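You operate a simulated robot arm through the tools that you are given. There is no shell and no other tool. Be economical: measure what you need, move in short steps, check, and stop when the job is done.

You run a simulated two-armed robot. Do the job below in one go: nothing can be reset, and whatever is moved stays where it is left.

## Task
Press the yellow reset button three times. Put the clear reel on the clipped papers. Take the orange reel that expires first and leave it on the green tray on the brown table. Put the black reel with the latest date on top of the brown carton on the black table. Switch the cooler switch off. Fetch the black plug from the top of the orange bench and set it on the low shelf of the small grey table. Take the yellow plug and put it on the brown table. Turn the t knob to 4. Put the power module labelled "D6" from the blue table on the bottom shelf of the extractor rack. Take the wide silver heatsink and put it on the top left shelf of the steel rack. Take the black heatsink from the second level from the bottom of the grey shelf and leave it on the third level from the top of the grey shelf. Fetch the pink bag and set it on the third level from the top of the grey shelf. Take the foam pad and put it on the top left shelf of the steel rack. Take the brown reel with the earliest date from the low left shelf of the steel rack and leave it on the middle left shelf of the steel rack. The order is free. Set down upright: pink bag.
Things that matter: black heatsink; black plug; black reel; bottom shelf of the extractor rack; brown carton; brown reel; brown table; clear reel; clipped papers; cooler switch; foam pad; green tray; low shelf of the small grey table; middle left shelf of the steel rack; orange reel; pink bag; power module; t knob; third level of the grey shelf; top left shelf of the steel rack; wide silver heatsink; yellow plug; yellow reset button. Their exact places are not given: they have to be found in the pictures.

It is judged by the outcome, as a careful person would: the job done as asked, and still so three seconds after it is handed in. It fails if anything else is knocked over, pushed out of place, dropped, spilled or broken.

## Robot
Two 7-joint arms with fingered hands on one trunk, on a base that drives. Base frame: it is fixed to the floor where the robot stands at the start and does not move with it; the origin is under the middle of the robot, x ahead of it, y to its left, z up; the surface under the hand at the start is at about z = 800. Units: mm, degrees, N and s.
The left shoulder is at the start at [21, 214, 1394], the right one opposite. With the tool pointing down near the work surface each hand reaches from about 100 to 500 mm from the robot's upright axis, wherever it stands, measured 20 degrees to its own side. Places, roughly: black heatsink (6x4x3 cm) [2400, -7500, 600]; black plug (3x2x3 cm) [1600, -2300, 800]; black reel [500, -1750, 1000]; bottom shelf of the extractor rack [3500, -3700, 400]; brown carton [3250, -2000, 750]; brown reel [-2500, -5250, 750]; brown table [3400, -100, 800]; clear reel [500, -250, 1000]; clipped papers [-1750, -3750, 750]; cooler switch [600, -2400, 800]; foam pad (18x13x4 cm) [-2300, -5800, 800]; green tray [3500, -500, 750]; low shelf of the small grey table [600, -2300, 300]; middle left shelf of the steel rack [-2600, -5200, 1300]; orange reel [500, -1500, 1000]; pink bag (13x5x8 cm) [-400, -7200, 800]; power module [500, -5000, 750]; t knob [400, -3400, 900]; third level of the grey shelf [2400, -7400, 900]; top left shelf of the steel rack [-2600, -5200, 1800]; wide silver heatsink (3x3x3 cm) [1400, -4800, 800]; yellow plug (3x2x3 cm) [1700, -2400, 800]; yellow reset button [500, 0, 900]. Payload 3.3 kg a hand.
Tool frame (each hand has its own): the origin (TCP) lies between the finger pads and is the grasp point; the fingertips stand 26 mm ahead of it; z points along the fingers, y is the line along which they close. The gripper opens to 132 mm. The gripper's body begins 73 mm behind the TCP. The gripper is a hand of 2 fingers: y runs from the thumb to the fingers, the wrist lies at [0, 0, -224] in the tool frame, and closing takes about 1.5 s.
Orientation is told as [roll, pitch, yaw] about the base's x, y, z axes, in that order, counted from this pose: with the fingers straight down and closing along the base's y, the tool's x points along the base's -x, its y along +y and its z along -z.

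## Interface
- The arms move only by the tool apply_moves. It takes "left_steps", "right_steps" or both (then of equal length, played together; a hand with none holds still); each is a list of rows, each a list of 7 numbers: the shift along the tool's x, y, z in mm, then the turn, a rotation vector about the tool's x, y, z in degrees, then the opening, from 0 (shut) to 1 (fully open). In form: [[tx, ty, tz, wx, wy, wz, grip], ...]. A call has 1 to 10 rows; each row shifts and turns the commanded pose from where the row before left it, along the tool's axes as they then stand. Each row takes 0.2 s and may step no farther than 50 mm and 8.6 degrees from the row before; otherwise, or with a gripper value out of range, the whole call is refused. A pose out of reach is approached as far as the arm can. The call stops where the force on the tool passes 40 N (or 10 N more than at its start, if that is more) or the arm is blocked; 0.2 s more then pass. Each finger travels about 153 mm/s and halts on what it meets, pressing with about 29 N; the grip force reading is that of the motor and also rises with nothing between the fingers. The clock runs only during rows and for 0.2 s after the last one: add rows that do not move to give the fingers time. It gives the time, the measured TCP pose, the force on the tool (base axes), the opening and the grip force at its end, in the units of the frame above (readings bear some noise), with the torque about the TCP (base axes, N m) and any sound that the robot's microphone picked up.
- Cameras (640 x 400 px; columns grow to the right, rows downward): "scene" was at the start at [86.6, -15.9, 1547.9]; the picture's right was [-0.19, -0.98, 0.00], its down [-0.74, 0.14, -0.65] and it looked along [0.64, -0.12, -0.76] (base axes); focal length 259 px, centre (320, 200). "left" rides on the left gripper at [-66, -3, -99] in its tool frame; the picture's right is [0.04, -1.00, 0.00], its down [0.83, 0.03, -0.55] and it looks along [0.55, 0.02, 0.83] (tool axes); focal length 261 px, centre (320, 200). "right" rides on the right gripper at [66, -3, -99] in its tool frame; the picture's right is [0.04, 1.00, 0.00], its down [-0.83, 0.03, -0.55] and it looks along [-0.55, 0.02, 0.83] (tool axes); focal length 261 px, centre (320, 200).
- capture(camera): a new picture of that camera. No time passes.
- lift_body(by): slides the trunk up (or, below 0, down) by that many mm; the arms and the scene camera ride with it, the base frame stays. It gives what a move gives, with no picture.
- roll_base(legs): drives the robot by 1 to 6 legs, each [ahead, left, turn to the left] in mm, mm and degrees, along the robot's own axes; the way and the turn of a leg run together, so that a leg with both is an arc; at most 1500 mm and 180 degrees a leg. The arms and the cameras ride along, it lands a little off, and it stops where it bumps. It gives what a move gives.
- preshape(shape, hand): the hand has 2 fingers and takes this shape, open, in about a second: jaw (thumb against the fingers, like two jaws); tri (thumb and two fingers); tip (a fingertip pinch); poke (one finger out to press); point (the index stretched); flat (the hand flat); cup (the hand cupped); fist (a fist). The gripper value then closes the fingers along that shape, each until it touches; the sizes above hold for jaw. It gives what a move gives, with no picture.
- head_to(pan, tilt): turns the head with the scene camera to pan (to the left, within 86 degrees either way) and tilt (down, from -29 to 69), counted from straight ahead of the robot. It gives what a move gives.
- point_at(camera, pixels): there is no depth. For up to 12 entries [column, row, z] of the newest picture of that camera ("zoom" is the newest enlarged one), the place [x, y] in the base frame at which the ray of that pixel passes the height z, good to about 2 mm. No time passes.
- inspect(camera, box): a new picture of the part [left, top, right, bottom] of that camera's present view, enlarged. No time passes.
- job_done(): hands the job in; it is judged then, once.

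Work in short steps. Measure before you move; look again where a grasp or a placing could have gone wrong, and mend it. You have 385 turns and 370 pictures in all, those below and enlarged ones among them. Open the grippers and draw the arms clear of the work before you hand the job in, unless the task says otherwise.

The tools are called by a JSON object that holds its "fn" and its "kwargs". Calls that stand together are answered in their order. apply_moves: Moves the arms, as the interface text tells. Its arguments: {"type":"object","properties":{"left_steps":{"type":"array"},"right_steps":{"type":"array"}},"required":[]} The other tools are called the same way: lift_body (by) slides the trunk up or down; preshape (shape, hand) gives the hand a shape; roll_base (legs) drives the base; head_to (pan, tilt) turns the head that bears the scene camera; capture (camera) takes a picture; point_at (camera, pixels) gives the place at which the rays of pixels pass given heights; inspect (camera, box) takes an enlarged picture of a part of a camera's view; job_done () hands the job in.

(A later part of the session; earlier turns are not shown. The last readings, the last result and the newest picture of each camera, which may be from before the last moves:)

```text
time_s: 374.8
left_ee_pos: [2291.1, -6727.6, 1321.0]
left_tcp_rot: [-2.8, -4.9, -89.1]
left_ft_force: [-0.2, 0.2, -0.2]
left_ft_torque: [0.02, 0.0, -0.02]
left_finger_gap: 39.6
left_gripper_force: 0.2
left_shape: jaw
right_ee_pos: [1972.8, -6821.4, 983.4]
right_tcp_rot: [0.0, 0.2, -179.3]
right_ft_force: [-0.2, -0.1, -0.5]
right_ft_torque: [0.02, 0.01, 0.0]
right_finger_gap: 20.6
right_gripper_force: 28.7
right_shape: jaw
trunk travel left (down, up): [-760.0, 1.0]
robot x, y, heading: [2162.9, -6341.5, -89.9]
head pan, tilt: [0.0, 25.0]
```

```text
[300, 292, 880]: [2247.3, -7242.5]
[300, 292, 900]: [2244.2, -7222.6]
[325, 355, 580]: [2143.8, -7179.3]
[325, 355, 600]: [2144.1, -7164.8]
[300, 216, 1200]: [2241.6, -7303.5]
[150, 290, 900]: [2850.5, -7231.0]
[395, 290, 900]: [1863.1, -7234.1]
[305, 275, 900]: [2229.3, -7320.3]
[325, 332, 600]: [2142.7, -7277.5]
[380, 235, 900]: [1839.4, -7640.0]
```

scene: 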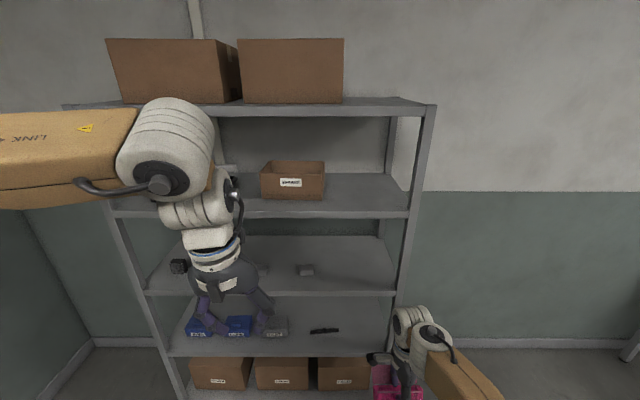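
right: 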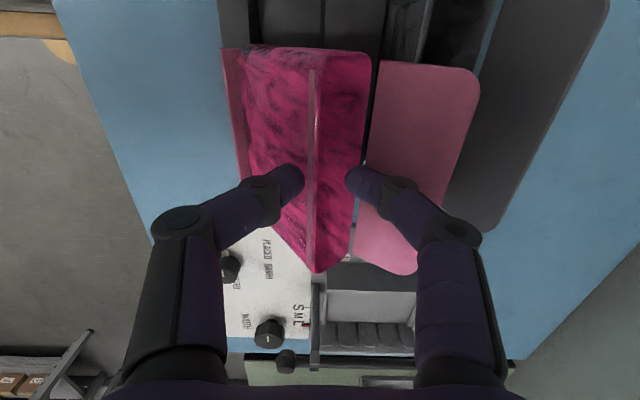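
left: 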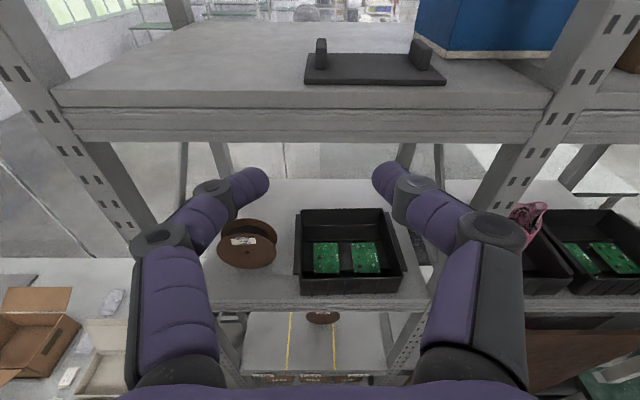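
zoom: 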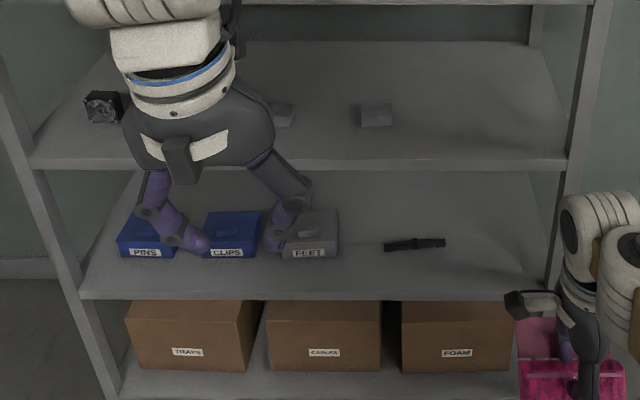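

The left hand hides part. I move it aside (up/back) and look again.

{"fn": "apply_moves", "kwargs": {"left_steps": [[45, 0, 0, 0, 0, 0, 0.3], [45, 10, 0, 0, 0, 0, 0.3], [30, 40, 0, 0, 0, 0, 0.3], [0, 45, 0, 0, 0, 0, 0.3], [0, 45, 0, 0, 0, 0, 0.3], [0, 45, 0, 0, 0, 0, 0.3]]}}

{"fn": "capture", "kwargs": {"camera": "scene"}}

{"fn": "inspect", "kwargs": {"camera": "scene", "box": [140, 220, 400, 370]}}

```text
time_s: 376.2
left_ee_pos: [2477.5, -6605.8, 1301.7]
left_tcp_rot: [-2.7, -4.8, -89.2]
left_ft_force: [-0.4, 1.2, 0.1]
left_ft_torque: [0.01, 0.02, 0.0]
left_finger_gap: 39.7
left_gripper_force: 0.0
left_shape: jaw
right_ee_pos: [1973.9, -6821.6, 982.7]
right_tcp_rot: [0.0, 0.0, -179.3]
right_ft_force: [0.2, -0.2, -0.1]
right_ft_torque: [-0.01, 0.0, -0.03]
right_finger_gap: 20.4
right_gripper_force: 28.9
right_shape: jaw
trunk travel left (down, up): [-760.0, 1.0]
robot x, y, heading: [2163.2, -6340.2, -90.0]
head pan, tilt: [0.0, 25.0]
```

```text
191 pictures are left
```

scene: 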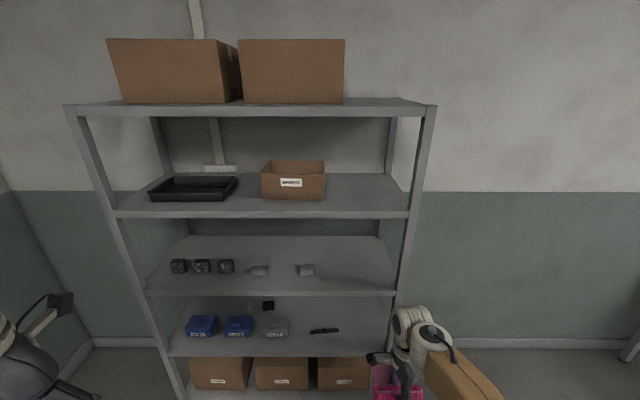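

```text
2.46 times, centred on (270, 295) of scene
```

zoom: 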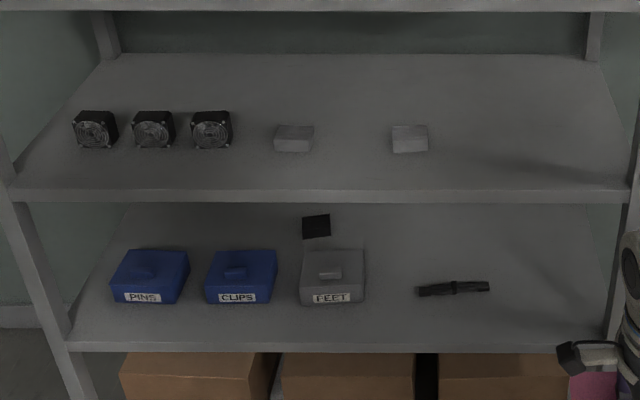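

The black heatsink is the dark square behind the "FEET" box at (269,307). First the bag: it goes to the free right part of the third level. I lower the trunk 240 mm and tilt the hand 43° forward while raising it.

{"fn": "lift_body", "kwargs": {"by": -240}}

{"fn": "apply_moves", "kwargs": {"right_steps": [[0, 10, -40, -8.6, 0, 0, 0], [0, 15, -40, -8.6, 0, 0, 0], [0, 20, -38, -8.6, 0, 0, 0], [0, 25, -35, -8.6, 0, 0, 0], [0, 28, -32, -8.6, 0, 0, 0], [0, 30, -30, 0, 0, 0, 0], [0, 30, -30, 0, 0, 0, 0], [0, 0, 0, 0, 0, 0, 0]]}}

{"fn": "head_to", "kwargs": {"pan": -20, "tilt": 30}}

{"fn": "capture", "kwargs": {"camera": "scene"}}

{"fn": "capture", "kwargs": {"camera": "right"}}

```text
time_s: 378.7
left_ee_pos: [2474.9, -6605.7, 1063.9]
left_tcp_rot: [-2.7, -4.9, -89.2]
left_ft_force: [0.1, -0.6, 0.1]
left_ft_torque: [0.0, 0.01, -0.02]
left_finger_gap: 39.8
left_gripper_force: 0.1
left_shape: jaw
right_ee_pos: [1973.3, -6821.1, 743.2]
right_tcp_rot: [0.0, 0.0, -179.2]
right_ft_force: [0.5, 0.7, -1.0]
right_ft_torque: [0.0, 0.03, 0.0]
right_finger_gap: 20.7
right_gripper_force: 28.9
right_shape: jaw
trunk travel left (down, up): [-520.0, 241.0]
robot x, y, heading: [2161.0, -6338.1, -90.2]
head pan, tilt: [0.0, 25.0]
```

```text
time_s: 380.5
left_ee_pos: [2474.2, -6605.9, 1063.1]
left_tcp_rot: [-2.8, -4.8, -89.0]
left_ft_force: [0.2, 0.9, -0.1]
left_ft_torque: [0.02, 0.01, 0.03]
left_finger_gap: 39.4
left_gripper_force: 0.0
left_shape: jaw
right_ee_pos: [1973.1, -6865.3, 1035.4]
right_tcp_rot: [43.0, 0.2, -179.3]
right_ft_force: [0.3, -0.2, -0.1]
right_ft_torque: [-0.01, 0.0, 0.01]
right_finger_gap: 20.3
right_gripper_force: 28.8
right_shape: jaw
trunk travel left (down, up): [-520.0, 241.0]
robot x, y, heading: [2161.3, -6336.8, -89.7]
head pan, tilt: [0.0, 25.0]
```

```text
time_s: 381.3
left_ee_pos: [2475.3, -6605.4, 1063.0]
left_tcp_rot: [-2.7, -4.8, -88.9]
left_ft_force: [-0.5, 0.6, -0.9]
left_ft_torque: [-0.02, -0.01, 0.05]
left_finger_gap: 39.6
left_gripper_force: 0.0
left_shape: jaw
right_ee_pos: [1973.2, -6865.2, 1035.4]
right_tcp_rot: [43.0, 0.1, -179.3]
right_ft_force: [0.0, -0.5, -0.8]
right_ft_torque: [-0.01, 0.0, -0.01]
right_finger_gap: 20.2
right_gripper_force: 28.9
right_shape: jaw
trunk travel left (down, up): [-520.0, 241.0]
robot x, y, heading: [2163.5, -6337.9, -89.8]
head pan, tilt: [-20.0, 30.0]
```

```text
189 pictures are left
```

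scene: 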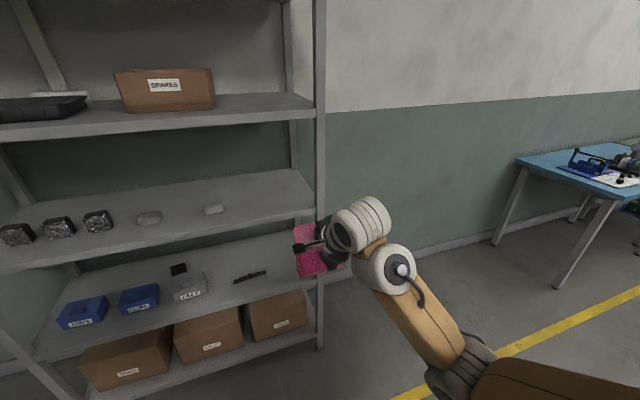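

```text
188 pictures are left
```

right: 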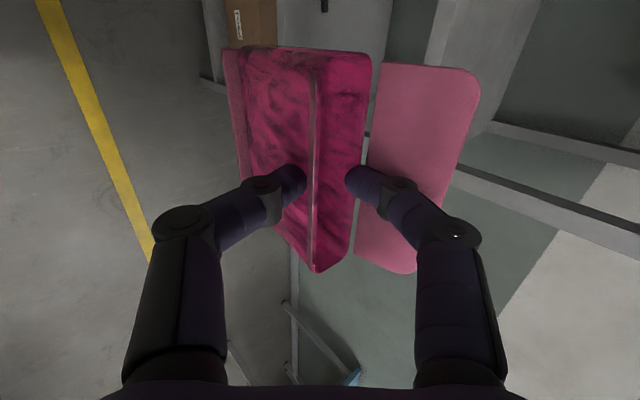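

The hand camera confirms the bag leans ~44° relative to the tool, so it is now upright. I move to x≈2040 and approach the third level.

{"fn": "roll_base", "kwargs": {"legs": [[0, 67, 0], [300, 0, 0]]}}

{"fn": "head_to", "kwargs": {"pan": -20, "tilt": 25}}

{"fn": "capture", "kwargs": {"camera": "scene"}}

{"fn": "capture", "kwargs": {"camera": "right"}}

```text
time_s: 383.9
left_ee_pos: [2543.0, -6910.2, 1062.5]
left_tcp_rot: [-2.7, -4.8, -89.1]
left_ft_force: [0.1, -0.1, 0.3]
left_ft_torque: [0.01, 0.02, 0.03]
left_finger_gap: 39.3
left_gripper_force: 0.0
left_shape: jaw
right_ee_pos: [2041.5, -7168.0, 1034.6]
right_tcp_rot: [42.9, 0.1, -179.2]
right_ft_force: [0.6, 0.3, -0.7]
right_ft_torque: [0.01, 0.0, -0.02]
right_finger_gap: 20.2
right_gripper_force: 28.9
right_shape: jaw
trunk travel left (down, up): [-520.0, 241.0]
robot x, y, heading: [2229.3, -6641.9, -89.8]
head pan, tilt: [-20.0, 30.0]
```

```text
time_s: 384.6
left_ee_pos: [2543.6, -6907.6, 1063.3]
left_tcp_rot: [-2.8, -4.7, -89.0]
left_ft_force: [-0.5, 0.5, -0.3]
left_ft_torque: [-0.02, 0.02, 0.02]
left_finger_gap: 39.8
left_gripper_force: 0.0
left_shape: jaw
right_ee_pos: [2041.3, -7167.5, 1035.4]
right_tcp_rot: [43.0, 0.1, -179.3]
right_ft_force: [-0.7, 0.0, 0.0]
right_ft_torque: [0.01, 0.03, -0.02]
right_finger_gap: 20.0
right_gripper_force: 28.8
right_shape: jaw
trunk travel left (down, up): [-520.0, 241.0]
robot x, y, heading: [2231.9, -6641.5, -89.9]
head pan, tilt: [-20.0, 25.0]
```

```text
187 pictures are left
```

scene: 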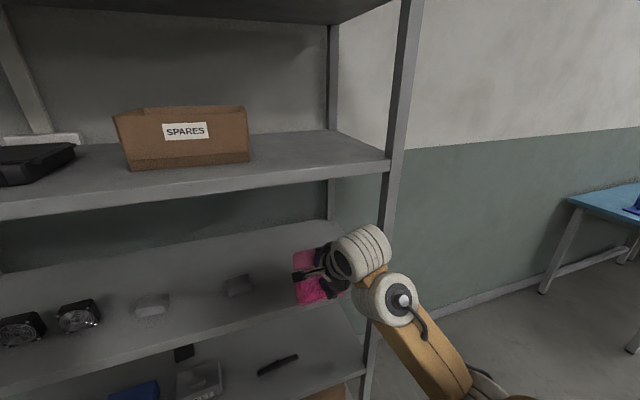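

```text
186 pictures are left
```

right: 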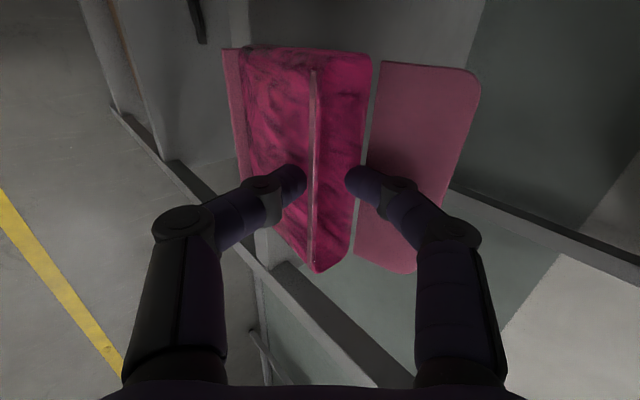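

I measure the third level's front edge.

{"fn": "point_at", "kwargs": {"camera": "scene", "pixels": [[250, 303, 880], [250, 303, 900], [250, 303, 920], [200, 192, 1200], [200, 192, 1240], [200, 192, 1270], [200, 205, 1220], [300, 288, 900], [340, 225, 900], [240, 290, 900]]}}

{"fn": "inspect", "kwargs": {"camera": "scene", "box": [200, 200, 400, 340]}}

```text
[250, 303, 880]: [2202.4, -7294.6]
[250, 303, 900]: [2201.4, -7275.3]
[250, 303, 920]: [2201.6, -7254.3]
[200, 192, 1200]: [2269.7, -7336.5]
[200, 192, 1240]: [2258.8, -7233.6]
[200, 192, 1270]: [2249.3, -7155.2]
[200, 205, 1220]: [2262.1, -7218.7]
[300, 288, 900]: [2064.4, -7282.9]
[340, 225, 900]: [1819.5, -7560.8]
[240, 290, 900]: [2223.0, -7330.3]
```

```text
2.86 times, centred on (300, 270) of scene
```

zoom: 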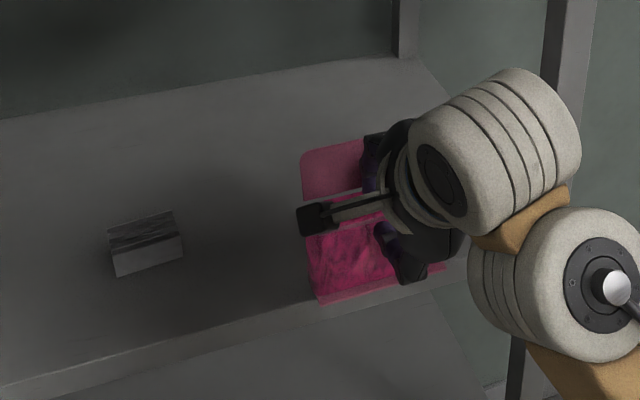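

{"fn": "point_at", "kwargs": {"camera": "zoom", "pixels": [[200, 335, 860], [200, 335, 880], [200, 335, 900], [200, 345, 880], [200, 360, 860], [120, 275, 880], [180, 255, 880]]}}

{"fn": "inspect", "kwargs": {"camera": "scene", "box": [220, 280, 300, 340]}}

```text
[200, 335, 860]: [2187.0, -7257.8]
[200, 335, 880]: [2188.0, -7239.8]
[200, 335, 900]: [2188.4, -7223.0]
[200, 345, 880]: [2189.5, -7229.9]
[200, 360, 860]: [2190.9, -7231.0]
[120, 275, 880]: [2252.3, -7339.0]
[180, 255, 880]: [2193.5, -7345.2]
```

```text
6.67 times, centred on (260, 310) of scene
```

zoom: 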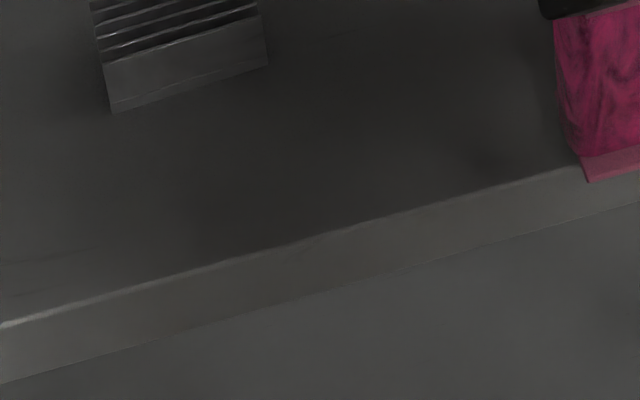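

{"fn": "point_at", "kwargs": {"camera": "zoom", "pixels": [[320, 238, 860], [320, 238, 880], [320, 238, 900], [320, 238, 920], [320, 290, 860]]}}

```text
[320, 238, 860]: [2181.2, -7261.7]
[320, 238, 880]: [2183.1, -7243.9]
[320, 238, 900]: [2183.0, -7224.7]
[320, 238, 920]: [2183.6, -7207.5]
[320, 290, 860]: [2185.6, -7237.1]
```

Shelf height is about 900. I raise 25 mm for margin and drive in 122 mm.

{"fn": "lift_body", "kwargs": {"by": 25}}

{"fn": "roll_base", "kwargs": {"legs": [[122, 0, 0]]}}

{"fn": "inspect", "kwargs": {"camera": "scene", "box": [180, 160, 420, 330]}}

{"fn": "capture", "kwargs": {"camera": "right"}}

```text
time_s: 385.3
left_ee_pos: [2544.2, -6908.5, 1088.5]
left_tcp_rot: [-2.7, -4.8, -89.0]
left_ft_force: [0.7, -0.1, -0.6]
left_ft_torque: [0.02, 0.0, 0.0]
left_finger_gap: 40.0
left_gripper_force: 0.0
left_shape: jaw
right_ee_pos: [2042.0, -7168.1, 1059.2]
right_tcp_rot: [43.0, 0.1, -179.3]
right_ft_force: [-1.1, 0.3, -0.6]
right_ft_torque: [0.0, 0.0, -0.02]
right_finger_gap: 20.4
right_gripper_force: 29.0
right_shape: jaw
trunk travel left (down, up): [-545.0, 216.0]
robot x, y, heading: [2228.3, -6642.4, -89.8]
head pan, tilt: [-20.0, 25.0]
```

```text
time_s: 386.6
left_ee_pos: [2544.5, -7034.1, 1088.2]
left_tcp_rot: [-2.7, -4.6, -89.1]
left_ft_force: [0.7, -0.7, -0.3]
left_ft_torque: [0.03, 0.01, 0.0]
left_finger_gap: 39.4
left_gripper_force: 0.1
left_shape: jaw
right_ee_pos: [2040.6, -7292.5, 1058.9]
right_tcp_rot: [42.9, 0.1, -179.3]
right_ft_force: [0.1, -0.6, -0.5]
right_ft_torque: [0.01, -0.01, 0.0]
right_finger_gap: 20.5
right_gripper_force: 29.4
right_shape: jaw
trunk travel left (down, up): [-545.0, 216.0]
robot x, y, heading: [2229.1, -6763.7, -90.2]
head pan, tilt: [-20.0, 25.0]
```

```text
2.35 times, centred on (300, 245) of scene
```

zoom: 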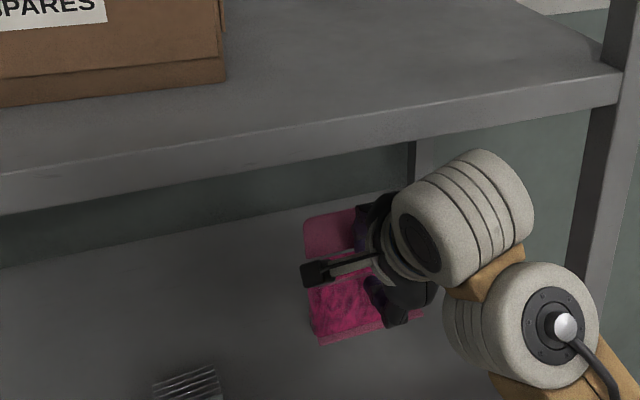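

```text
182 pictures are left
```

right: 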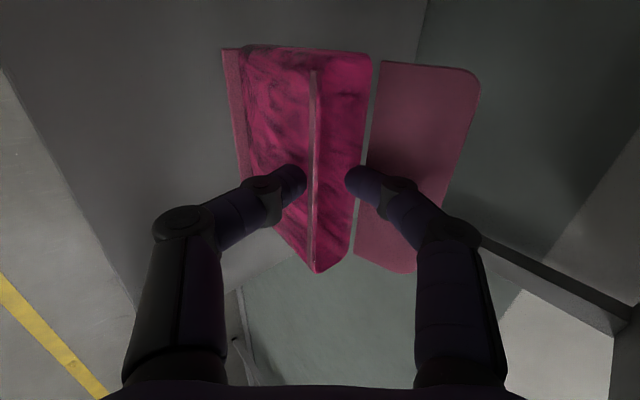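

Inside the third level. I lower in small steps until contact.

{"fn": "lift_body", "kwargs": {"by": -40}}

{"fn": "lift_body", "kwargs": {"by": -12}}

{"fn": "lift_body", "kwargs": {"by": -10}}

{"fn": "inspect", "kwargs": {"camera": "scene", "box": [180, 160, 420, 330]}}

```text
time_s: 387.4
left_ee_pos: [2542.6, -7032.7, 1048.5]
left_tcp_rot: [-2.6, -4.9, -89.2]
left_ft_force: [0.3, -0.4, 0.0]
left_ft_torque: [0.02, 0.02, 0.01]
left_finger_gap: 39.7
left_gripper_force: 0.0
left_shape: jaw
right_ee_pos: [2039.4, -7290.9, 1020.2]
right_tcp_rot: [43.0, 0.2, -179.3]
right_ft_force: [0.3, 0.5, -1.1]
right_ft_torque: [-0.01, 0.02, 0.01]
right_finger_gap: 20.4
right_gripper_force: 29.4
right_shape: jaw
trunk travel left (down, up): [-505.0, 256.0]
robot x, y, heading: [2228.3, -6760.9, -90.0]
head pan, tilt: [-20.0, 25.0]
```

```text
time_s: 388.0
left_ee_pos: [2543.1, -7033.5, 1035.8]
left_tcp_rot: [-2.7, -4.7, -89.4]
left_ft_force: [0.6, 0.3, 0.4]
left_ft_torque: [0.02, 0.02, -0.01]
left_finger_gap: 39.6
left_gripper_force: 0.0
left_shape: jaw
right_ee_pos: [2042.1, -7289.8, 1008.3]
right_tcp_rot: [43.0, 0.1, -179.2]
right_ft_force: [-0.3, -0.5, -0.7]
right_ft_torque: [0.02, -0.02, -0.01]
right_finger_gap: 20.3
right_gripper_force: 29.7
right_shape: jaw
trunk travel left (down, up): [-493.0, 268.0]
robot x, y, heading: [2232.1, -6761.4, -90.0]
head pan, tilt: [-20.0, 25.0]
```

```text
time_s: 388.6
left_ee_pos: [2544.2, -7031.7, 1026.2]
left_tcp_rot: [-2.8, -4.8, -89.3]
left_ft_force: [-0.7, 0.1, -0.1]
left_ft_torque: [0.01, -0.02, 0.0]
left_finger_gap: 39.6
left_gripper_force: 0.1
left_shape: jaw
right_ee_pos: [2041.4, -7290.1, 1001.4]
right_tcp_rot: [43.4, 0.2, -179.2]
right_ft_force: [-2.4, 0.1, 21.8]
right_ft_torque: [-0.69, 0.01, -0.11]
right_finger_gap: 20.1
right_gripper_force: 28.8
right_shape: jaw
trunk travel left (down, up): [-483.0, 278.0]
robot x, y, heading: [2230.0, -6764.3, -90.0]
head pan, tilt: [-20.0, 25.0]
```

```text
2.35 times, centred on (300, 245) of scene
```

zoom: 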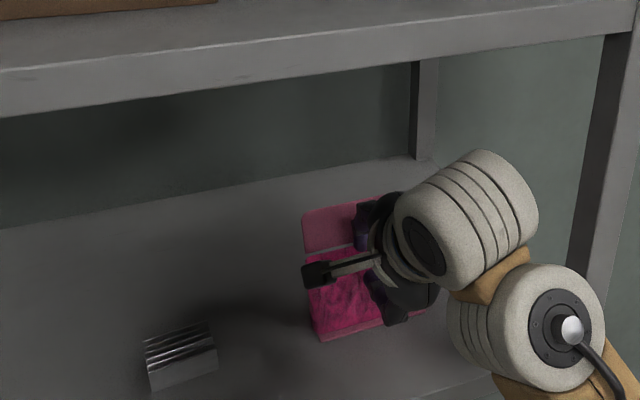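

Contact with 22 N. I ease 2 mm, open to the insertion width and draw back along the fingers.

{"fn": "lift_body", "kwargs": {"by": 3}}

{"fn": "apply_moves", "kwargs": {"right_steps": [[0, 0, 0, 0, 0, 0, 0.2], [0, 0, 0, 0, 0, 0, 0.25], [0, 0, 0, 0, 0, 0, 0.25], [0, 0, -12, 0, 0, 0, 0.25], [0, 0, -15, 0, 0, 0, 0.25], [0, 0, -20, 0, 0, 0, 0.25], [0, 0, 0, 0, 0, 0, 0.25]]}}

{"fn": "inspect", "kwargs": {"camera": "scene", "box": [180, 160, 420, 330]}}

{"fn": "capture", "kwargs": {"camera": "right"}}

```text
time_s: 389.1
left_ee_pos: [2543.6, -7032.3, 1030.1]
left_tcp_rot: [-2.7, -4.8, -89.1]
left_ft_force: [-0.2, -1.0, -0.7]
left_ft_torque: [-0.02, 0.03, 0.0]
left_finger_gap: 39.6
left_gripper_force: 0.0
left_shape: jaw
right_ee_pos: [2041.0, -7289.4, 1002.8]
right_tcp_rot: [43.0, 0.2, -179.3]
right_ft_force: [-1.4, -2.0, 15.2]
right_ft_torque: [-0.5, 0.02, -0.03]
right_finger_gap: 20.0
right_gripper_force: 29.3
right_shape: jaw
trunk travel left (down, up): [-486.0, 275.0]
robot x, y, heading: [2234.0, -6765.8, -89.8]
head pan, tilt: [-20.0, 25.0]
```

```text
time_s: 390.7
left_ee_pos: [2543.4, -7032.3, 1029.1]
left_tcp_rot: [-2.7, -4.7, -89.2]
left_ft_force: [-0.5, 0.1, -0.9]
left_ft_torque: [-0.01, 0.02, -0.01]
left_finger_gap: 39.9
left_gripper_force: 0.1
left_shape: jaw
right_ee_pos: [2041.2, -7258.1, 1037.4]
right_tcp_rot: [43.1, 0.0, -179.3]
right_ft_force: [0.4, 0.1, -0.2]
right_ft_torque: [-0.02, -0.01, -0.03]
right_finger_gap: 33.3
right_gripper_force: 0.1
right_shape: jaw
trunk travel left (down, up): [-486.0, 275.0]
robot x, y, heading: [2235.1, -6761.2, -89.9]
head pan, tilt: [-20.0, 25.0]
```

```text
2.35 times, centred on (300, 245) of scene
```

zoom: 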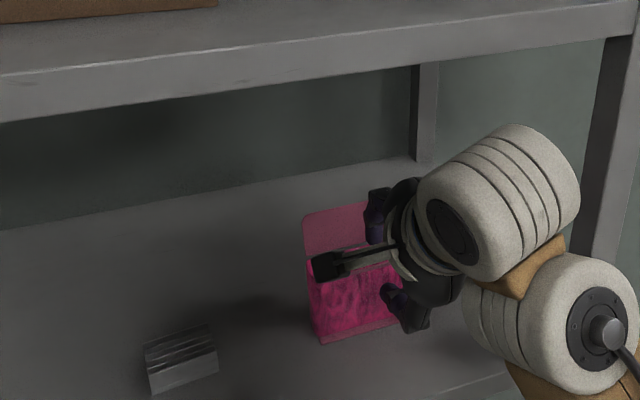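

```text
179 pictures are left
```

right: 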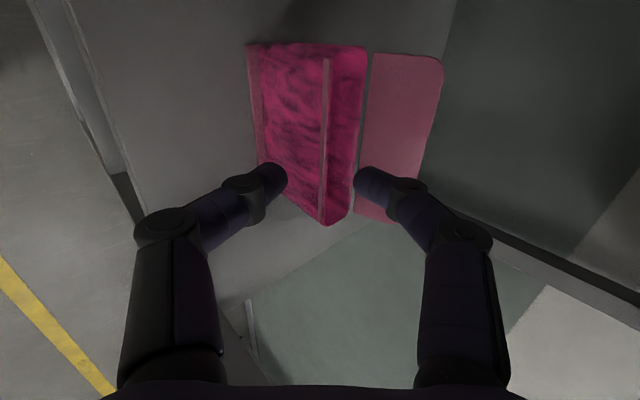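

The bag stands on its own. I withdraw fully and check.

{"fn": "apply_moves", "kwargs": {"right_steps": [[0, 0, -40, 0, 0, 0, 0.25], [0, 0, -30, 0, 0, 0, 0.25]]}}

{"fn": "roll_base", "kwargs": {"legs": [[-250, 0, 0]]}}

{"fn": "capture", "kwargs": {"camera": "scene"}}

```text
time_s: 391.3
left_ee_pos: [2543.5, -7032.1, 1029.1]
left_tcp_rot: [-2.8, -4.7, -89.3]
left_ft_force: [0.7, -0.1, -1.1]
left_ft_torque: [0.03, 0.01, 0.02]
left_finger_gap: 39.7
left_gripper_force: 0.1
left_shape: jaw
right_ee_pos: [2037.1, -7243.8, 1043.1]
right_tcp_rot: [42.9, 0.0, -179.3]
right_ft_force: [0.9, 0.2, -0.5]
right_ft_torque: [-0.01, -0.06, 0.05]
right_finger_gap: 33.1
right_gripper_force: 0.0
right_shape: jaw
right hand out of reach, approached as far as the arm can: row 1, 2
trunk travel left (down, up): [-486.0, 275.0]
robot x, y, heading: [2231.6, -6763.6, -89.5]
head pan, tilt: [-20.0, 25.0]
```

```text
time_s: 393.1
left_ee_pos: [2543.4, -6779.4, 1029.6]
left_tcp_rot: [-2.7, -4.7, -89.3]
left_ft_force: [0.6, -0.1, 0.0]
left_ft_torque: [0.0, 0.0, 0.0]
left_finger_gap: 39.6
left_gripper_force: 0.0
left_shape: jaw
right_ee_pos: [2035.4, -6988.4, 1043.6]
right_tcp_rot: [43.0, 0.1, -179.5]
right_ft_force: [-0.6, -0.1, 0.2]
right_ft_torque: [0.03, 0.01, -0.02]
right_finger_gap: 33.2
right_gripper_force: 0.1
right_shape: jaw
trunk travel left (down, up): [-486.0, 275.0]
robot x, y, heading: [2232.7, -6511.0, -90.3]
head pan, tilt: [-20.0, 25.0]
```

```text
178 pictures are left
```

scene: 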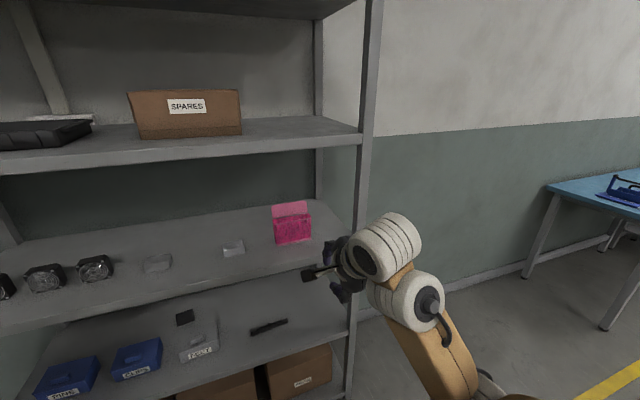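

The pink bag stands upright on the third level. Now the black heatsink at (185,317): I measure it and the FEET box.

{"fn": "inspect", "kwargs": {"camera": "scene", "box": [120, 290, 260, 380]}}

{"fn": "point_at", "kwargs": {"camera": "zoom", "pixels": [[250, 120, 540], [250, 120, 560], [250, 120, 580], [250, 145, 540], [330, 130, 560], [335, 270, 560], [335, 190, 620], [430, 240, 560], [260, 300, 560]]}}

```text
4.44 times, centred on (190, 335) of scene
```

zoom: 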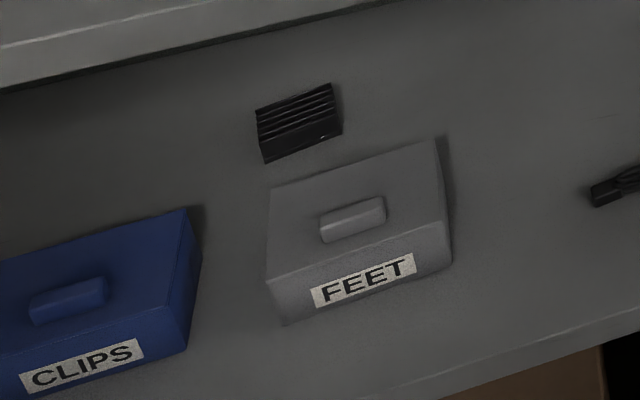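

```text
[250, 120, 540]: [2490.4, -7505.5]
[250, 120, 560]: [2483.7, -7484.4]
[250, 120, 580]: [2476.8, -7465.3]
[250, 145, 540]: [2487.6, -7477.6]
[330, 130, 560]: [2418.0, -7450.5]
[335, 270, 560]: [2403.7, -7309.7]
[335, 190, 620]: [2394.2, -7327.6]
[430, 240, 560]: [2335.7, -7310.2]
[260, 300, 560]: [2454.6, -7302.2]
```

Heatsink is near (2445,-7458), behind the FEET box (top z≈620). I'll enter level with the left hand and then pitch it down over the heatsink. First I tuck the right hand and point the left hand ahead.

{"fn": "apply_moves", "kwargs": {"left_steps": [[-40, -10, 0, 0, -8.5, 0, 0.7], [-40, -10, 6, 0, -8.5, 0, 0.7], [-38, -10, 12, 0, -8.5, 0, 0.7], [-36, -10, 17, 0, -8.5, 0, 0.7], [-33, -10, 22, 0, -8.5, 0, 0.7], [-30, -10, 27, 0, -8.5, 0, 0.7], [-25, -10, 31, 0, -8.5, 0, 0.7], [-10, -10, 40, 0, -8.5, 0, 0.7], [-10, -10, 40, 0, -8.5, 0, 0.7], [0, 0, 0, 0, -3, 0, 0.7]], "right_steps": [[-10, -25, 0, 6, 0, 0, 0.2], [-10, -25, 0, 6, 0, 0, 0.2], [-10, -30, 0, 6, 0, 0, 0.2], [-10, -30, 0, 6, 0, 0, 0.2], [-10, -30, 0, 6, 0, 0, 0.2], [-10, -30, 0, 6, 0, 0, 0.2], [-10, -30, 0, 6, 0, 0, 0.2], [-10, -30, 0, 0, 0, 0, 0.2], [-10, -30, 0, 0, 0, 0, 0.2], [-10, -20, 0, 0, 0, 0, 0.2]]}}

{"fn": "lift_body", "kwargs": {"by": -300}}

{"fn": "capture", "kwargs": {"camera": "left"}}

{"fn": "capture", "kwargs": {"camera": "scene"}}

```text
time_s: 395.3
left_ee_pos: [2457.5, -7141.8, 1047.2]
left_tcp_rot: [-24.6, -83.8, -65.0]
left_ft_force: [-1.1, 0.4, -1.0]
left_ft_torque: [0.0, 0.01, -0.04]
left_finger_gap: 92.2
left_gripper_force: 0.1
left_shape: jaw
right_ee_pos: [1905.7, -6686.2, 794.5]
right_tcp_rot: [5.1, 0.1, -179.4]
right_ft_force: [0.3, -0.6, 0.3]
right_ft_torque: [0.01, -0.01, -0.01]
right_finger_gap: 26.5
right_gripper_force: 0.1
right_shape: jaw
right hand out of reach, approached as far as the arm can: row 1, 2, 3, 4, 5, 6, 7
trunk travel left (down, up): [-486.0, 275.0]
robot x, y, heading: [2234.0, -6512.2, -90.0]
head pan, tilt: [-20.0, 25.0]
```

```text
time_s: 398.3
left_ee_pos: [2455.5, -7142.1, 747.5]
left_tcp_rot: [-25.1, -83.8, -64.7]
left_ft_force: [0.7, -0.2, 0.1]
left_ft_torque: [0.03, 0.02, -0.01]
left_finger_gap: 92.0
left_gripper_force: 0.1
left_shape: jaw
right_ee_pos: [1897.0, -6659.0, 476.5]
right_tcp_rot: [-2.8, -1.0, -178.7]
right_ft_force: [0.1, 0.5, 0.1]
right_ft_torque: [0.0, -0.01, 0.01]
right_finger_gap: 26.2
right_gripper_force: 0.0
right_shape: jaw
trunk travel left (down, up): [-186.0, 575.0]
robot x, y, heading: [2231.3, -6511.2, -89.8]
head pan, tilt: [-20.0, 25.0]
```

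```text
176 pictures are left
```

left: 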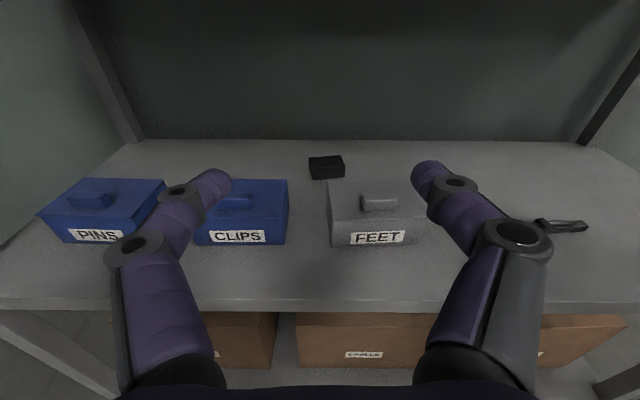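

```text
175 pictures are left
```

scene: 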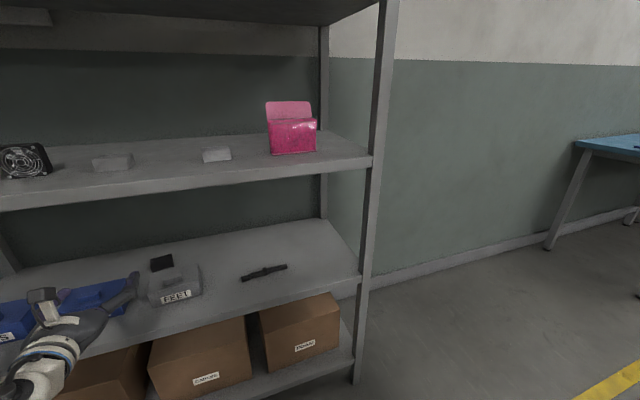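

A superb view from the left hand. I measure heatsink and box by pairing with the scene view.

{"fn": "point_at", "kwargs": {"camera": "left", "pixels": [[313, 179, 540], [313, 179, 560], [344, 177, 560], [312, 158, 590], [342, 156, 590], [327, 179, 550], [332, 246, 540], [332, 246, 560], [422, 245, 550], [329, 183, 610]]}}

{"fn": "inspect", "kwargs": {"camera": "scene", "box": [120, 240, 220, 310]}}

{"fn": "point_at", "kwargs": {"camera": "zoom", "pixels": [[235, 195, 540], [235, 195, 560], [275, 175, 540], [275, 175, 560], [250, 370, 540], [250, 370, 560]]}}

```text
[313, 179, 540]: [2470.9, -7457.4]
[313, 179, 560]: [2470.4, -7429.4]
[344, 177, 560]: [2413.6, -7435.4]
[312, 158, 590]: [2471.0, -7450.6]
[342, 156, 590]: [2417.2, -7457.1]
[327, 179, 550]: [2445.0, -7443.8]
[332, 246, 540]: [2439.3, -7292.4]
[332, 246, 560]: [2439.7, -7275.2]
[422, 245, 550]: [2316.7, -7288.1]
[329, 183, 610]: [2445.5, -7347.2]
```

```text
5.71 times, centred on (170, 275) of scene
```

zoom: 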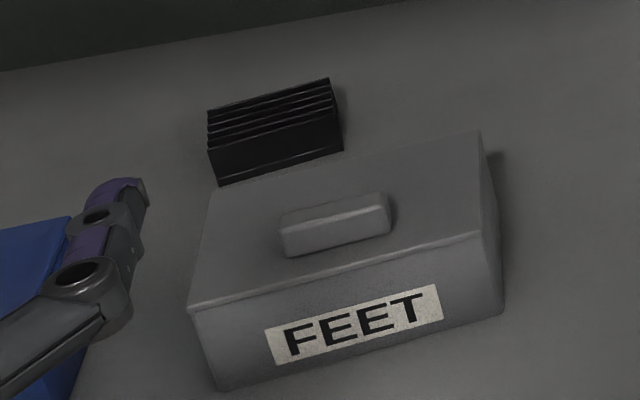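

```text
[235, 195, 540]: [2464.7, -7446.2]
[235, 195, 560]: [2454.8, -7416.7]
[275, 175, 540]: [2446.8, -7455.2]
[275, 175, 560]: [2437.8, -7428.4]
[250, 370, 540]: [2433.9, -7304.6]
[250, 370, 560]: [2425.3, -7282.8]
```

Heatsink: x 2414–2471, front y≈-7445, shelf z≈548; the box's back is at y≈-7355, so there is room to dip behind it. I drive 250 mm in, hand level.

{"fn": "roll_base", "kwargs": {"legs": [[240, -12, 0]]}}

{"fn": "capture", "kwargs": {"camera": "left"}}

{"fn": "capture", "kwargs": {"camera": "scene"}}

```text
time_s: 400.1
left_ee_pos: [2444.5, -7383.2, 747.0]
left_tcp_rot: [-25.1, -83.7, -64.7]
left_ft_force: [0.0, 0.7, 0.4]
left_ft_torque: [0.0, 0.04, 0.02]
left_finger_gap: 92.2
left_gripper_force: 0.0
left_shape: jaw
right_ee_pos: [1883.9, -6900.3, 476.9]
right_tcp_rot: [-2.6, -0.9, -178.7]
right_ft_force: [-0.4, -0.6, -0.4]
right_ft_torque: [0.02, 0.01, -0.01]
right_finger_gap: 26.5
right_gripper_force: 0.1
right_shape: jaw
trunk travel left (down, up): [-186.0, 575.0]
robot x, y, heading: [2221.7, -6748.6, -90.2]
head pan, tilt: [-20.0, 25.0]
```

```text
173 pictures are left
```

left: 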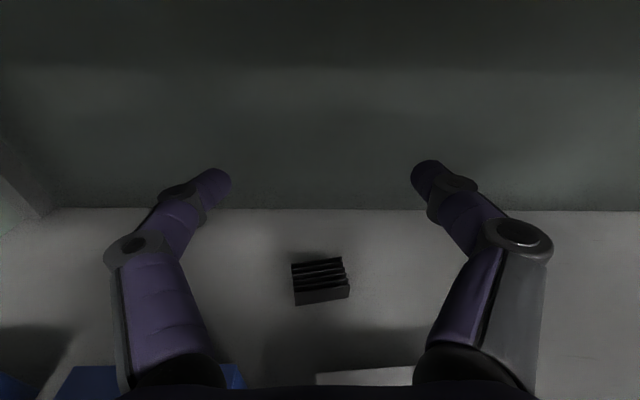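

```text
172 pictures are left
```

scene: 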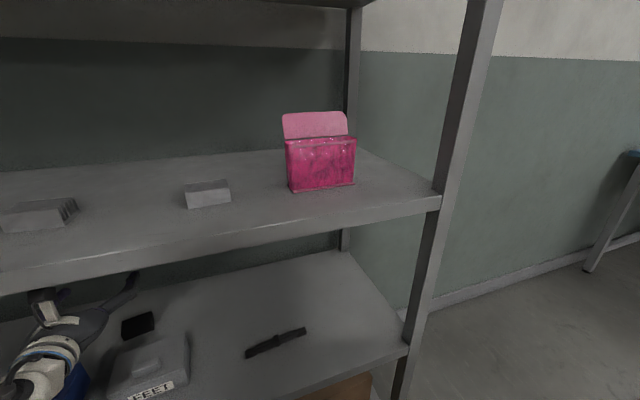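

I pitch the hand down towards the heatsink, staying 20 mm above the grasp height.

{"fn": "apply_moves", "kwargs": {"left_steps": [[27, 0, 19, 0, 7.8, 0, 0.6], [24, 0, 22.5, 0, 7.8, 0, 0.6], [21, 0, 25.7, 0, 7.8, 0, 0.6], [17, 0, 28.4, 0, 7.8, 0, 0.6], [13.5, 0, 30, 0, 7.8, 0, 0.6], [0, 0, 0, 0, 0, 0, 0.6]]}}

{"fn": "capture", "kwargs": {"camera": "left"}}

{"fn": "inspect", "kwargs": {"camera": "scene", "box": [0, 240, 240, 400]}}

```text
time_s: 401.5
left_ee_pos: [2435.9, -7463.4, 601.7]
left_tcp_rot: [-3.8, -45.0, -86.9]
left_ft_force: [-0.9, 0.0, 0.3]
left_ft_torque: [-0.04, -0.04, -0.01]
left_finger_gap: 79.7
left_gripper_force: 0.0
left_shape: jaw
right_ee_pos: [1883.4, -6900.9, 476.0]
right_tcp_rot: [-2.6, -1.0, -178.6]
right_ft_force: [0.4, -0.2, 0.3]
right_ft_torque: [0.03, -0.04, 0.0]
right_finger_gap: 26.6
right_gripper_force: 0.0
right_shape: jaw
trunk travel left (down, up): [-186.0, 575.0]
robot x, y, heading: [2221.5, -6750.2, -90.0]
head pan, tilt: [-20.0, 25.0]
```

```text
171 pictures are left
```

left: 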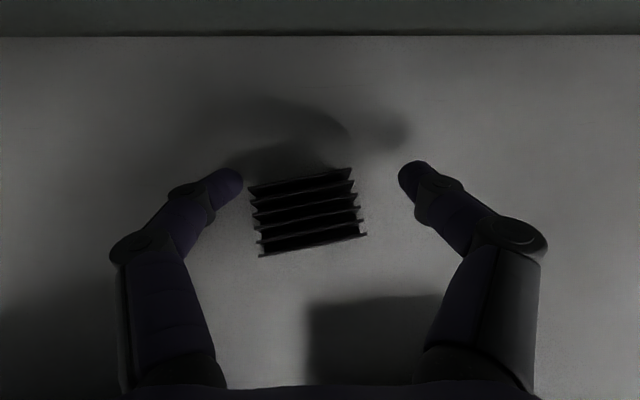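

```text
2.50 times, centred on (120, 320) of scene
```

zoom: 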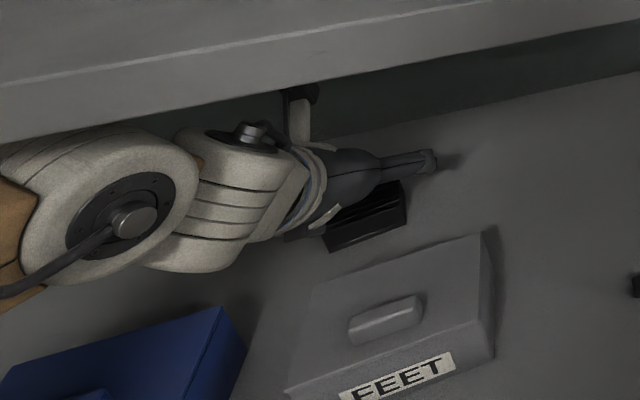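

I measure the heatsink's corners in this close view.

{"fn": "point_at", "kwargs": {"camera": "left", "pixels": [[250, 188, 578], [350, 168, 578], [258, 245, 578], [362, 225, 578], [260, 257, 550], [367, 236, 550], [305, 210, 570]]}}

```text
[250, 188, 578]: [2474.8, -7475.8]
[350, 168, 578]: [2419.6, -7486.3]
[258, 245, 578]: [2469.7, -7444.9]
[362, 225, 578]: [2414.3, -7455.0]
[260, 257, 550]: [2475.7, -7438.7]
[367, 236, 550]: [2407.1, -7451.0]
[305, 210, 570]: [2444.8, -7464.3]
```

Centre (2445,-7465), rotated ~10°. I shift 8 mm, align, lower 20 mm and close.

{"fn": "apply_moves", "kwargs": {"left_steps": [[0, 8, 0, 0, 0, -6, 0.6], [7, 0, 7, 0, 0, 0, 0.6], [7, 0, 7, 0, 0, 0, 0.6], [0, 0, 0, 0, 0, 0, 0.5], [0, 0, 0, 0, 0, 0, 0.35], [0, 0, 0, 0, 0, 0, 0.2], [0, 0, 0, 0, 0, 0, 0], [0, 0, 0, 0, 0, 0, 0]]}}

{"fn": "capture", "kwargs": {"camera": "left"}}

```text
time_s: 403.3
left_ee_pos: [2442.2, -7464.0, 582.7]
left_tcp_rot: [-9.7, -44.5, -78.4]
left_ft_force: [-0.8, 0.0, -0.6]
left_ft_torque: [0.0, -0.03, 0.03]
left_finger_gap: 54.1
left_gripper_force: 29.5
left_shape: jaw
right_ee_pos: [1884.6, -6900.8, 476.5]
right_tcp_rot: [-2.6, -1.0, -178.6]
right_ft_force: [0.6, -0.6, 0.7]
right_ft_torque: [-0.02, 0.02, 0.01]
right_finger_gap: 26.5
right_gripper_force: 0.0
right_shape: jaw
trunk travel left (down, up): [-186.0, 575.0]
robot x, y, heading: [2221.3, -6748.9, -90.2]
head pan, tilt: [-20.0, 25.0]
```

```text
169 pictures are left
```

left: 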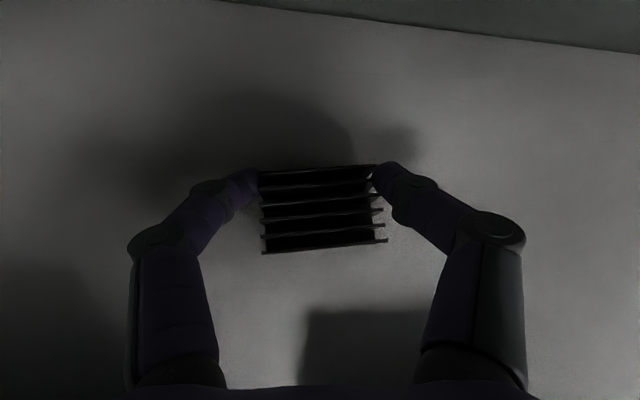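

Gripped at 54 mm. I lift 60 mm via the trunk and check hold.

{"fn": "lift_body", "kwargs": {"by": 60}}

{"fn": "capture", "kwargs": {"camera": "left"}}

```text
time_s: 404.3
left_ee_pos: [2450.2, -7451.7, 604.3]
left_tcp_rot: [-9.4, -41.5, -78.5]
left_ft_force: [-0.4, 0.2, -0.1]
left_ft_torque: [0.02, -0.02, 0.03]
left_finger_gap: 53.6
left_gripper_force: 28.5
left_shape: jaw
right_ee_pos: [1889.8, -6905.1, 534.9]
right_tcp_rot: [-3.1, -1.2, -178.6]
right_ft_force: [0.4, -0.4, 0.0]
right_ft_torque: [0.03, -0.03, 0.02]
right_finger_gap: 26.7
right_gripper_force: 0.0
right_shape: jaw
trunk travel left (down, up): [-246.0, 515.0]
robot x, y, heading: [2219.0, -6752.9, -90.0]
head pan, tilt: [-20.0, 25.0]
```

```text
168 pictures are left
```

left: 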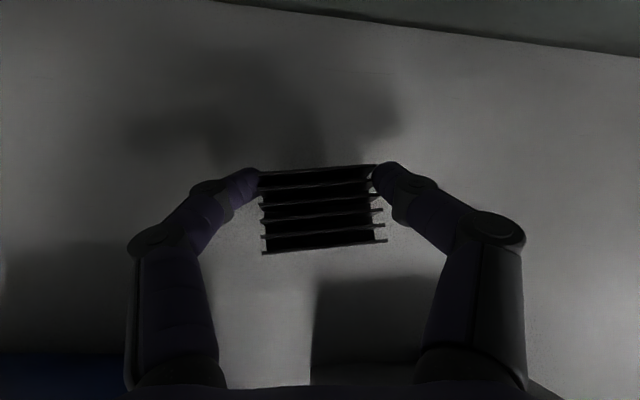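

The hand rose only 22 mm: the forearm probably touches the beam above. I lower the trunk 35 mm again and look.

{"fn": "lift_body", "kwargs": {"by": -35}}

{"fn": "head_to", "kwargs": {"pan": 10, "tilt": 20}}

{"fn": "capture", "kwargs": {"camera": "scene"}}

```text
time_s: 405.1
left_ee_pos: [2440.1, -7465.6, 610.6]
left_tcp_rot: [-10.0, -44.7, -78.4]
left_ft_force: [-0.2, 0.7, -1.0]
left_ft_torque: [0.02, -0.02, 0.01]
left_finger_gap: 53.5
left_gripper_force: 29.0
left_shape: jaw
right_ee_pos: [1885.2, -6901.0, 502.3]
right_tcp_rot: [-2.5, -0.9, -178.8]
right_ft_force: [-0.7, 0.0, -0.5]
right_ft_torque: [-0.03, -0.01, -0.04]
right_finger_gap: 26.6
right_gripper_force: 0.0
right_shape: jaw
trunk travel left (down, up): [-211.0, 550.0]
robot x, y, heading: [2218.8, -6754.1, -89.8]
head pan, tilt: [-20.0, 25.0]
```

```text
time_s: 406.1
left_ee_pos: [2443.6, -7464.4, 608.1]
left_tcp_rot: [-9.7, -44.4, -78.5]
left_ft_force: [-0.6, 0.1, -0.9]
left_ft_torque: [-0.01, 0.03, -0.01]
left_finger_gap: 53.3
left_gripper_force: 29.5
left_shape: jaw
right_ee_pos: [1884.4, -6901.0, 501.4]
right_tcp_rot: [-2.6, -0.9, -178.7]
right_ft_force: [-0.2, 1.0, 0.2]
right_ft_torque: [-0.04, 0.02, 0.01]
right_finger_gap: 26.5
right_gripper_force: 0.1
right_shape: jaw
trunk travel left (down, up): [-211.0, 550.0]
robot x, y, heading: [2220.3, -6750.0, -90.2]
head pan, tilt: [10.0, 20.0]
```

```text
167 pictures are left
```

scene: 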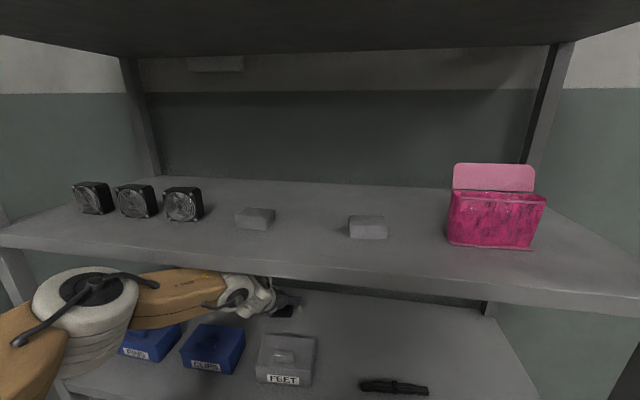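

Everything on the third level is undisturbed. I pitch the hand back up, reversing the entry, to lift the heatsink above the boxes.

{"fn": "apply_moves", "kwargs": {"left_steps": [[-8.5, 0, -31, 0, -7.8, 0, 0], [-12.7, 0, -29.6, 0, -7.8, 0, 0], [-16.7, 0, -27.6, 0, -7.8, 0, 0], [-20.4, 0, -25, 0, -7.8, 0, 0], [-23.7, 0, -21.9, 0, -7.8, 0, 0], [0, 0, 0, 0, 0, 0, 0]]}}

{"fn": "capture", "kwargs": {"camera": "left"}}

{"fn": "capture", "kwargs": {"camera": "scene"}}

```text
time_s: 407.4
left_ee_pos: [2453.7, -7383.5, 746.9]
left_tcp_rot: [-48.5, -80.8, -37.2]
left_ft_force: [0.7, 0.0, 0.1]
left_ft_torque: [0.0, -0.02, -0.02]
left_finger_gap: 53.2
left_gripper_force: 28.5
left_shape: jaw
right_ee_pos: [1885.1, -6901.1, 502.3]
right_tcp_rot: [-2.6, -0.8, -178.6]
right_ft_force: [-0.5, -0.8, 1.4]
right_ft_torque: [-0.02, 0.03, 0.0]
right_finger_gap: 26.4
right_gripper_force: 0.0
right_shape: jaw
trunk travel left (down, up): [-211.0, 550.0]
robot x, y, heading: [2219.9, -6749.9, -90.3]
head pan, tilt: [10.0, 20.0]
```

```text
166 pictures are left
```

left: 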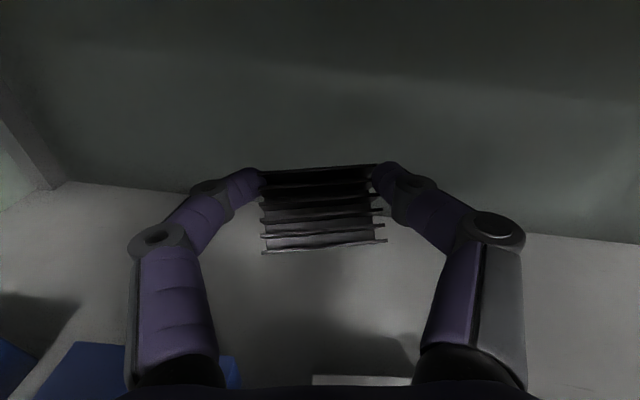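

```text
165 pictures are left
```

scene: 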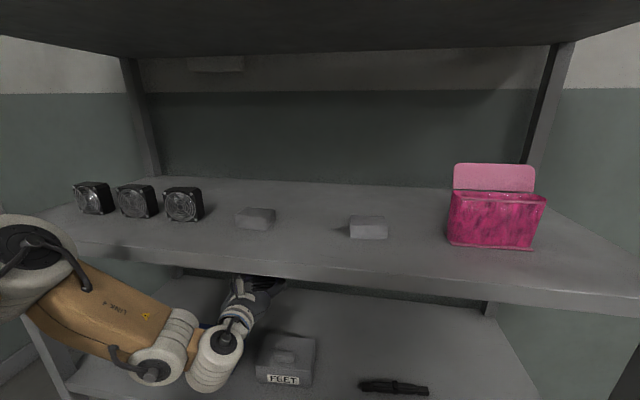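

Now I back out 300 mm.

{"fn": "roll_base", "kwargs": {"legs": [[-300, 0, 0]]}}

{"fn": "lift_body", "kwargs": {"by": 340}}

{"fn": "capture", "kwargs": {"camera": "left"}}

{"fn": "capture", "kwargs": {"camera": "scene"}}

```text
time_s: 409.5
left_ee_pos: [2454.1, -7083.1, 746.9]
left_tcp_rot: [-48.6, -80.8, -36.9]
left_ft_force: [-0.7, 0.4, -0.7]
left_ft_torque: [-0.01, 0.04, 0.02]
left_finger_gap: 53.5
left_gripper_force: 28.4
left_shape: jaw
right_ee_pos: [1885.1, -6601.3, 501.0]
right_tcp_rot: [-2.6, -0.9, -178.6]
right_ft_force: [0.3, 0.8, 0.3]
right_ft_torque: [-0.02, -0.02, 0.01]
right_finger_gap: 26.2
right_gripper_force: 0.2
right_shape: jaw
trunk travel left (down, up): [-211.0, 550.0]
robot x, y, heading: [2216.1, -6451.9, -90.0]
head pan, tilt: [10.0, 20.0]
```

```text
time_s: 412.8
left_ee_pos: [2453.9, -7083.1, 1086.1]
left_tcp_rot: [-48.6, -80.8, -37.0]
left_ft_force: [-0.4, -0.5, -0.4]
left_ft_torque: [0.01, -0.03, 0.02]
left_finger_gap: 53.1
left_gripper_force: 28.7
left_shape: jaw
right_ee_pos: [1885.0, -6601.5, 841.5]
right_tcp_rot: [-2.6, -0.9, -178.6]
right_ft_force: [0.1, 0.2, 0.1]
right_ft_torque: [-0.01, -0.01, 0.0]
right_finger_gap: 26.5
right_gripper_force: 0.1
right_shape: jaw
trunk travel left (down, up): [-551.0, 210.0]
robot x, y, heading: [2221.6, -6453.0, -90.0]
head pan, tilt: [10.0, 20.0]
```

```text
164 pictures are left
```

left: 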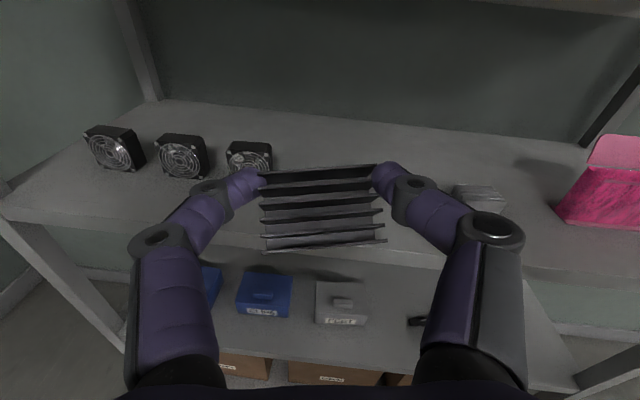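

```text
163 pictures are left
```

scene: 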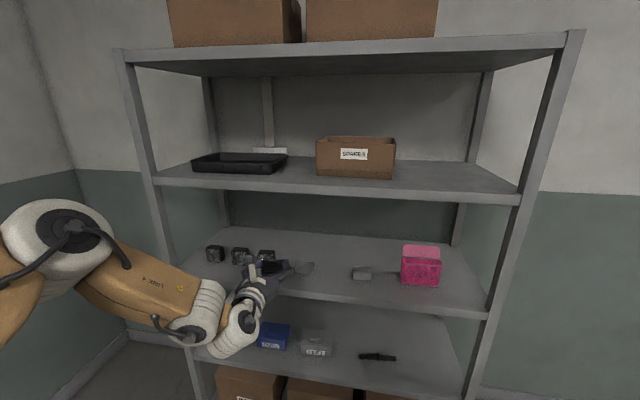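

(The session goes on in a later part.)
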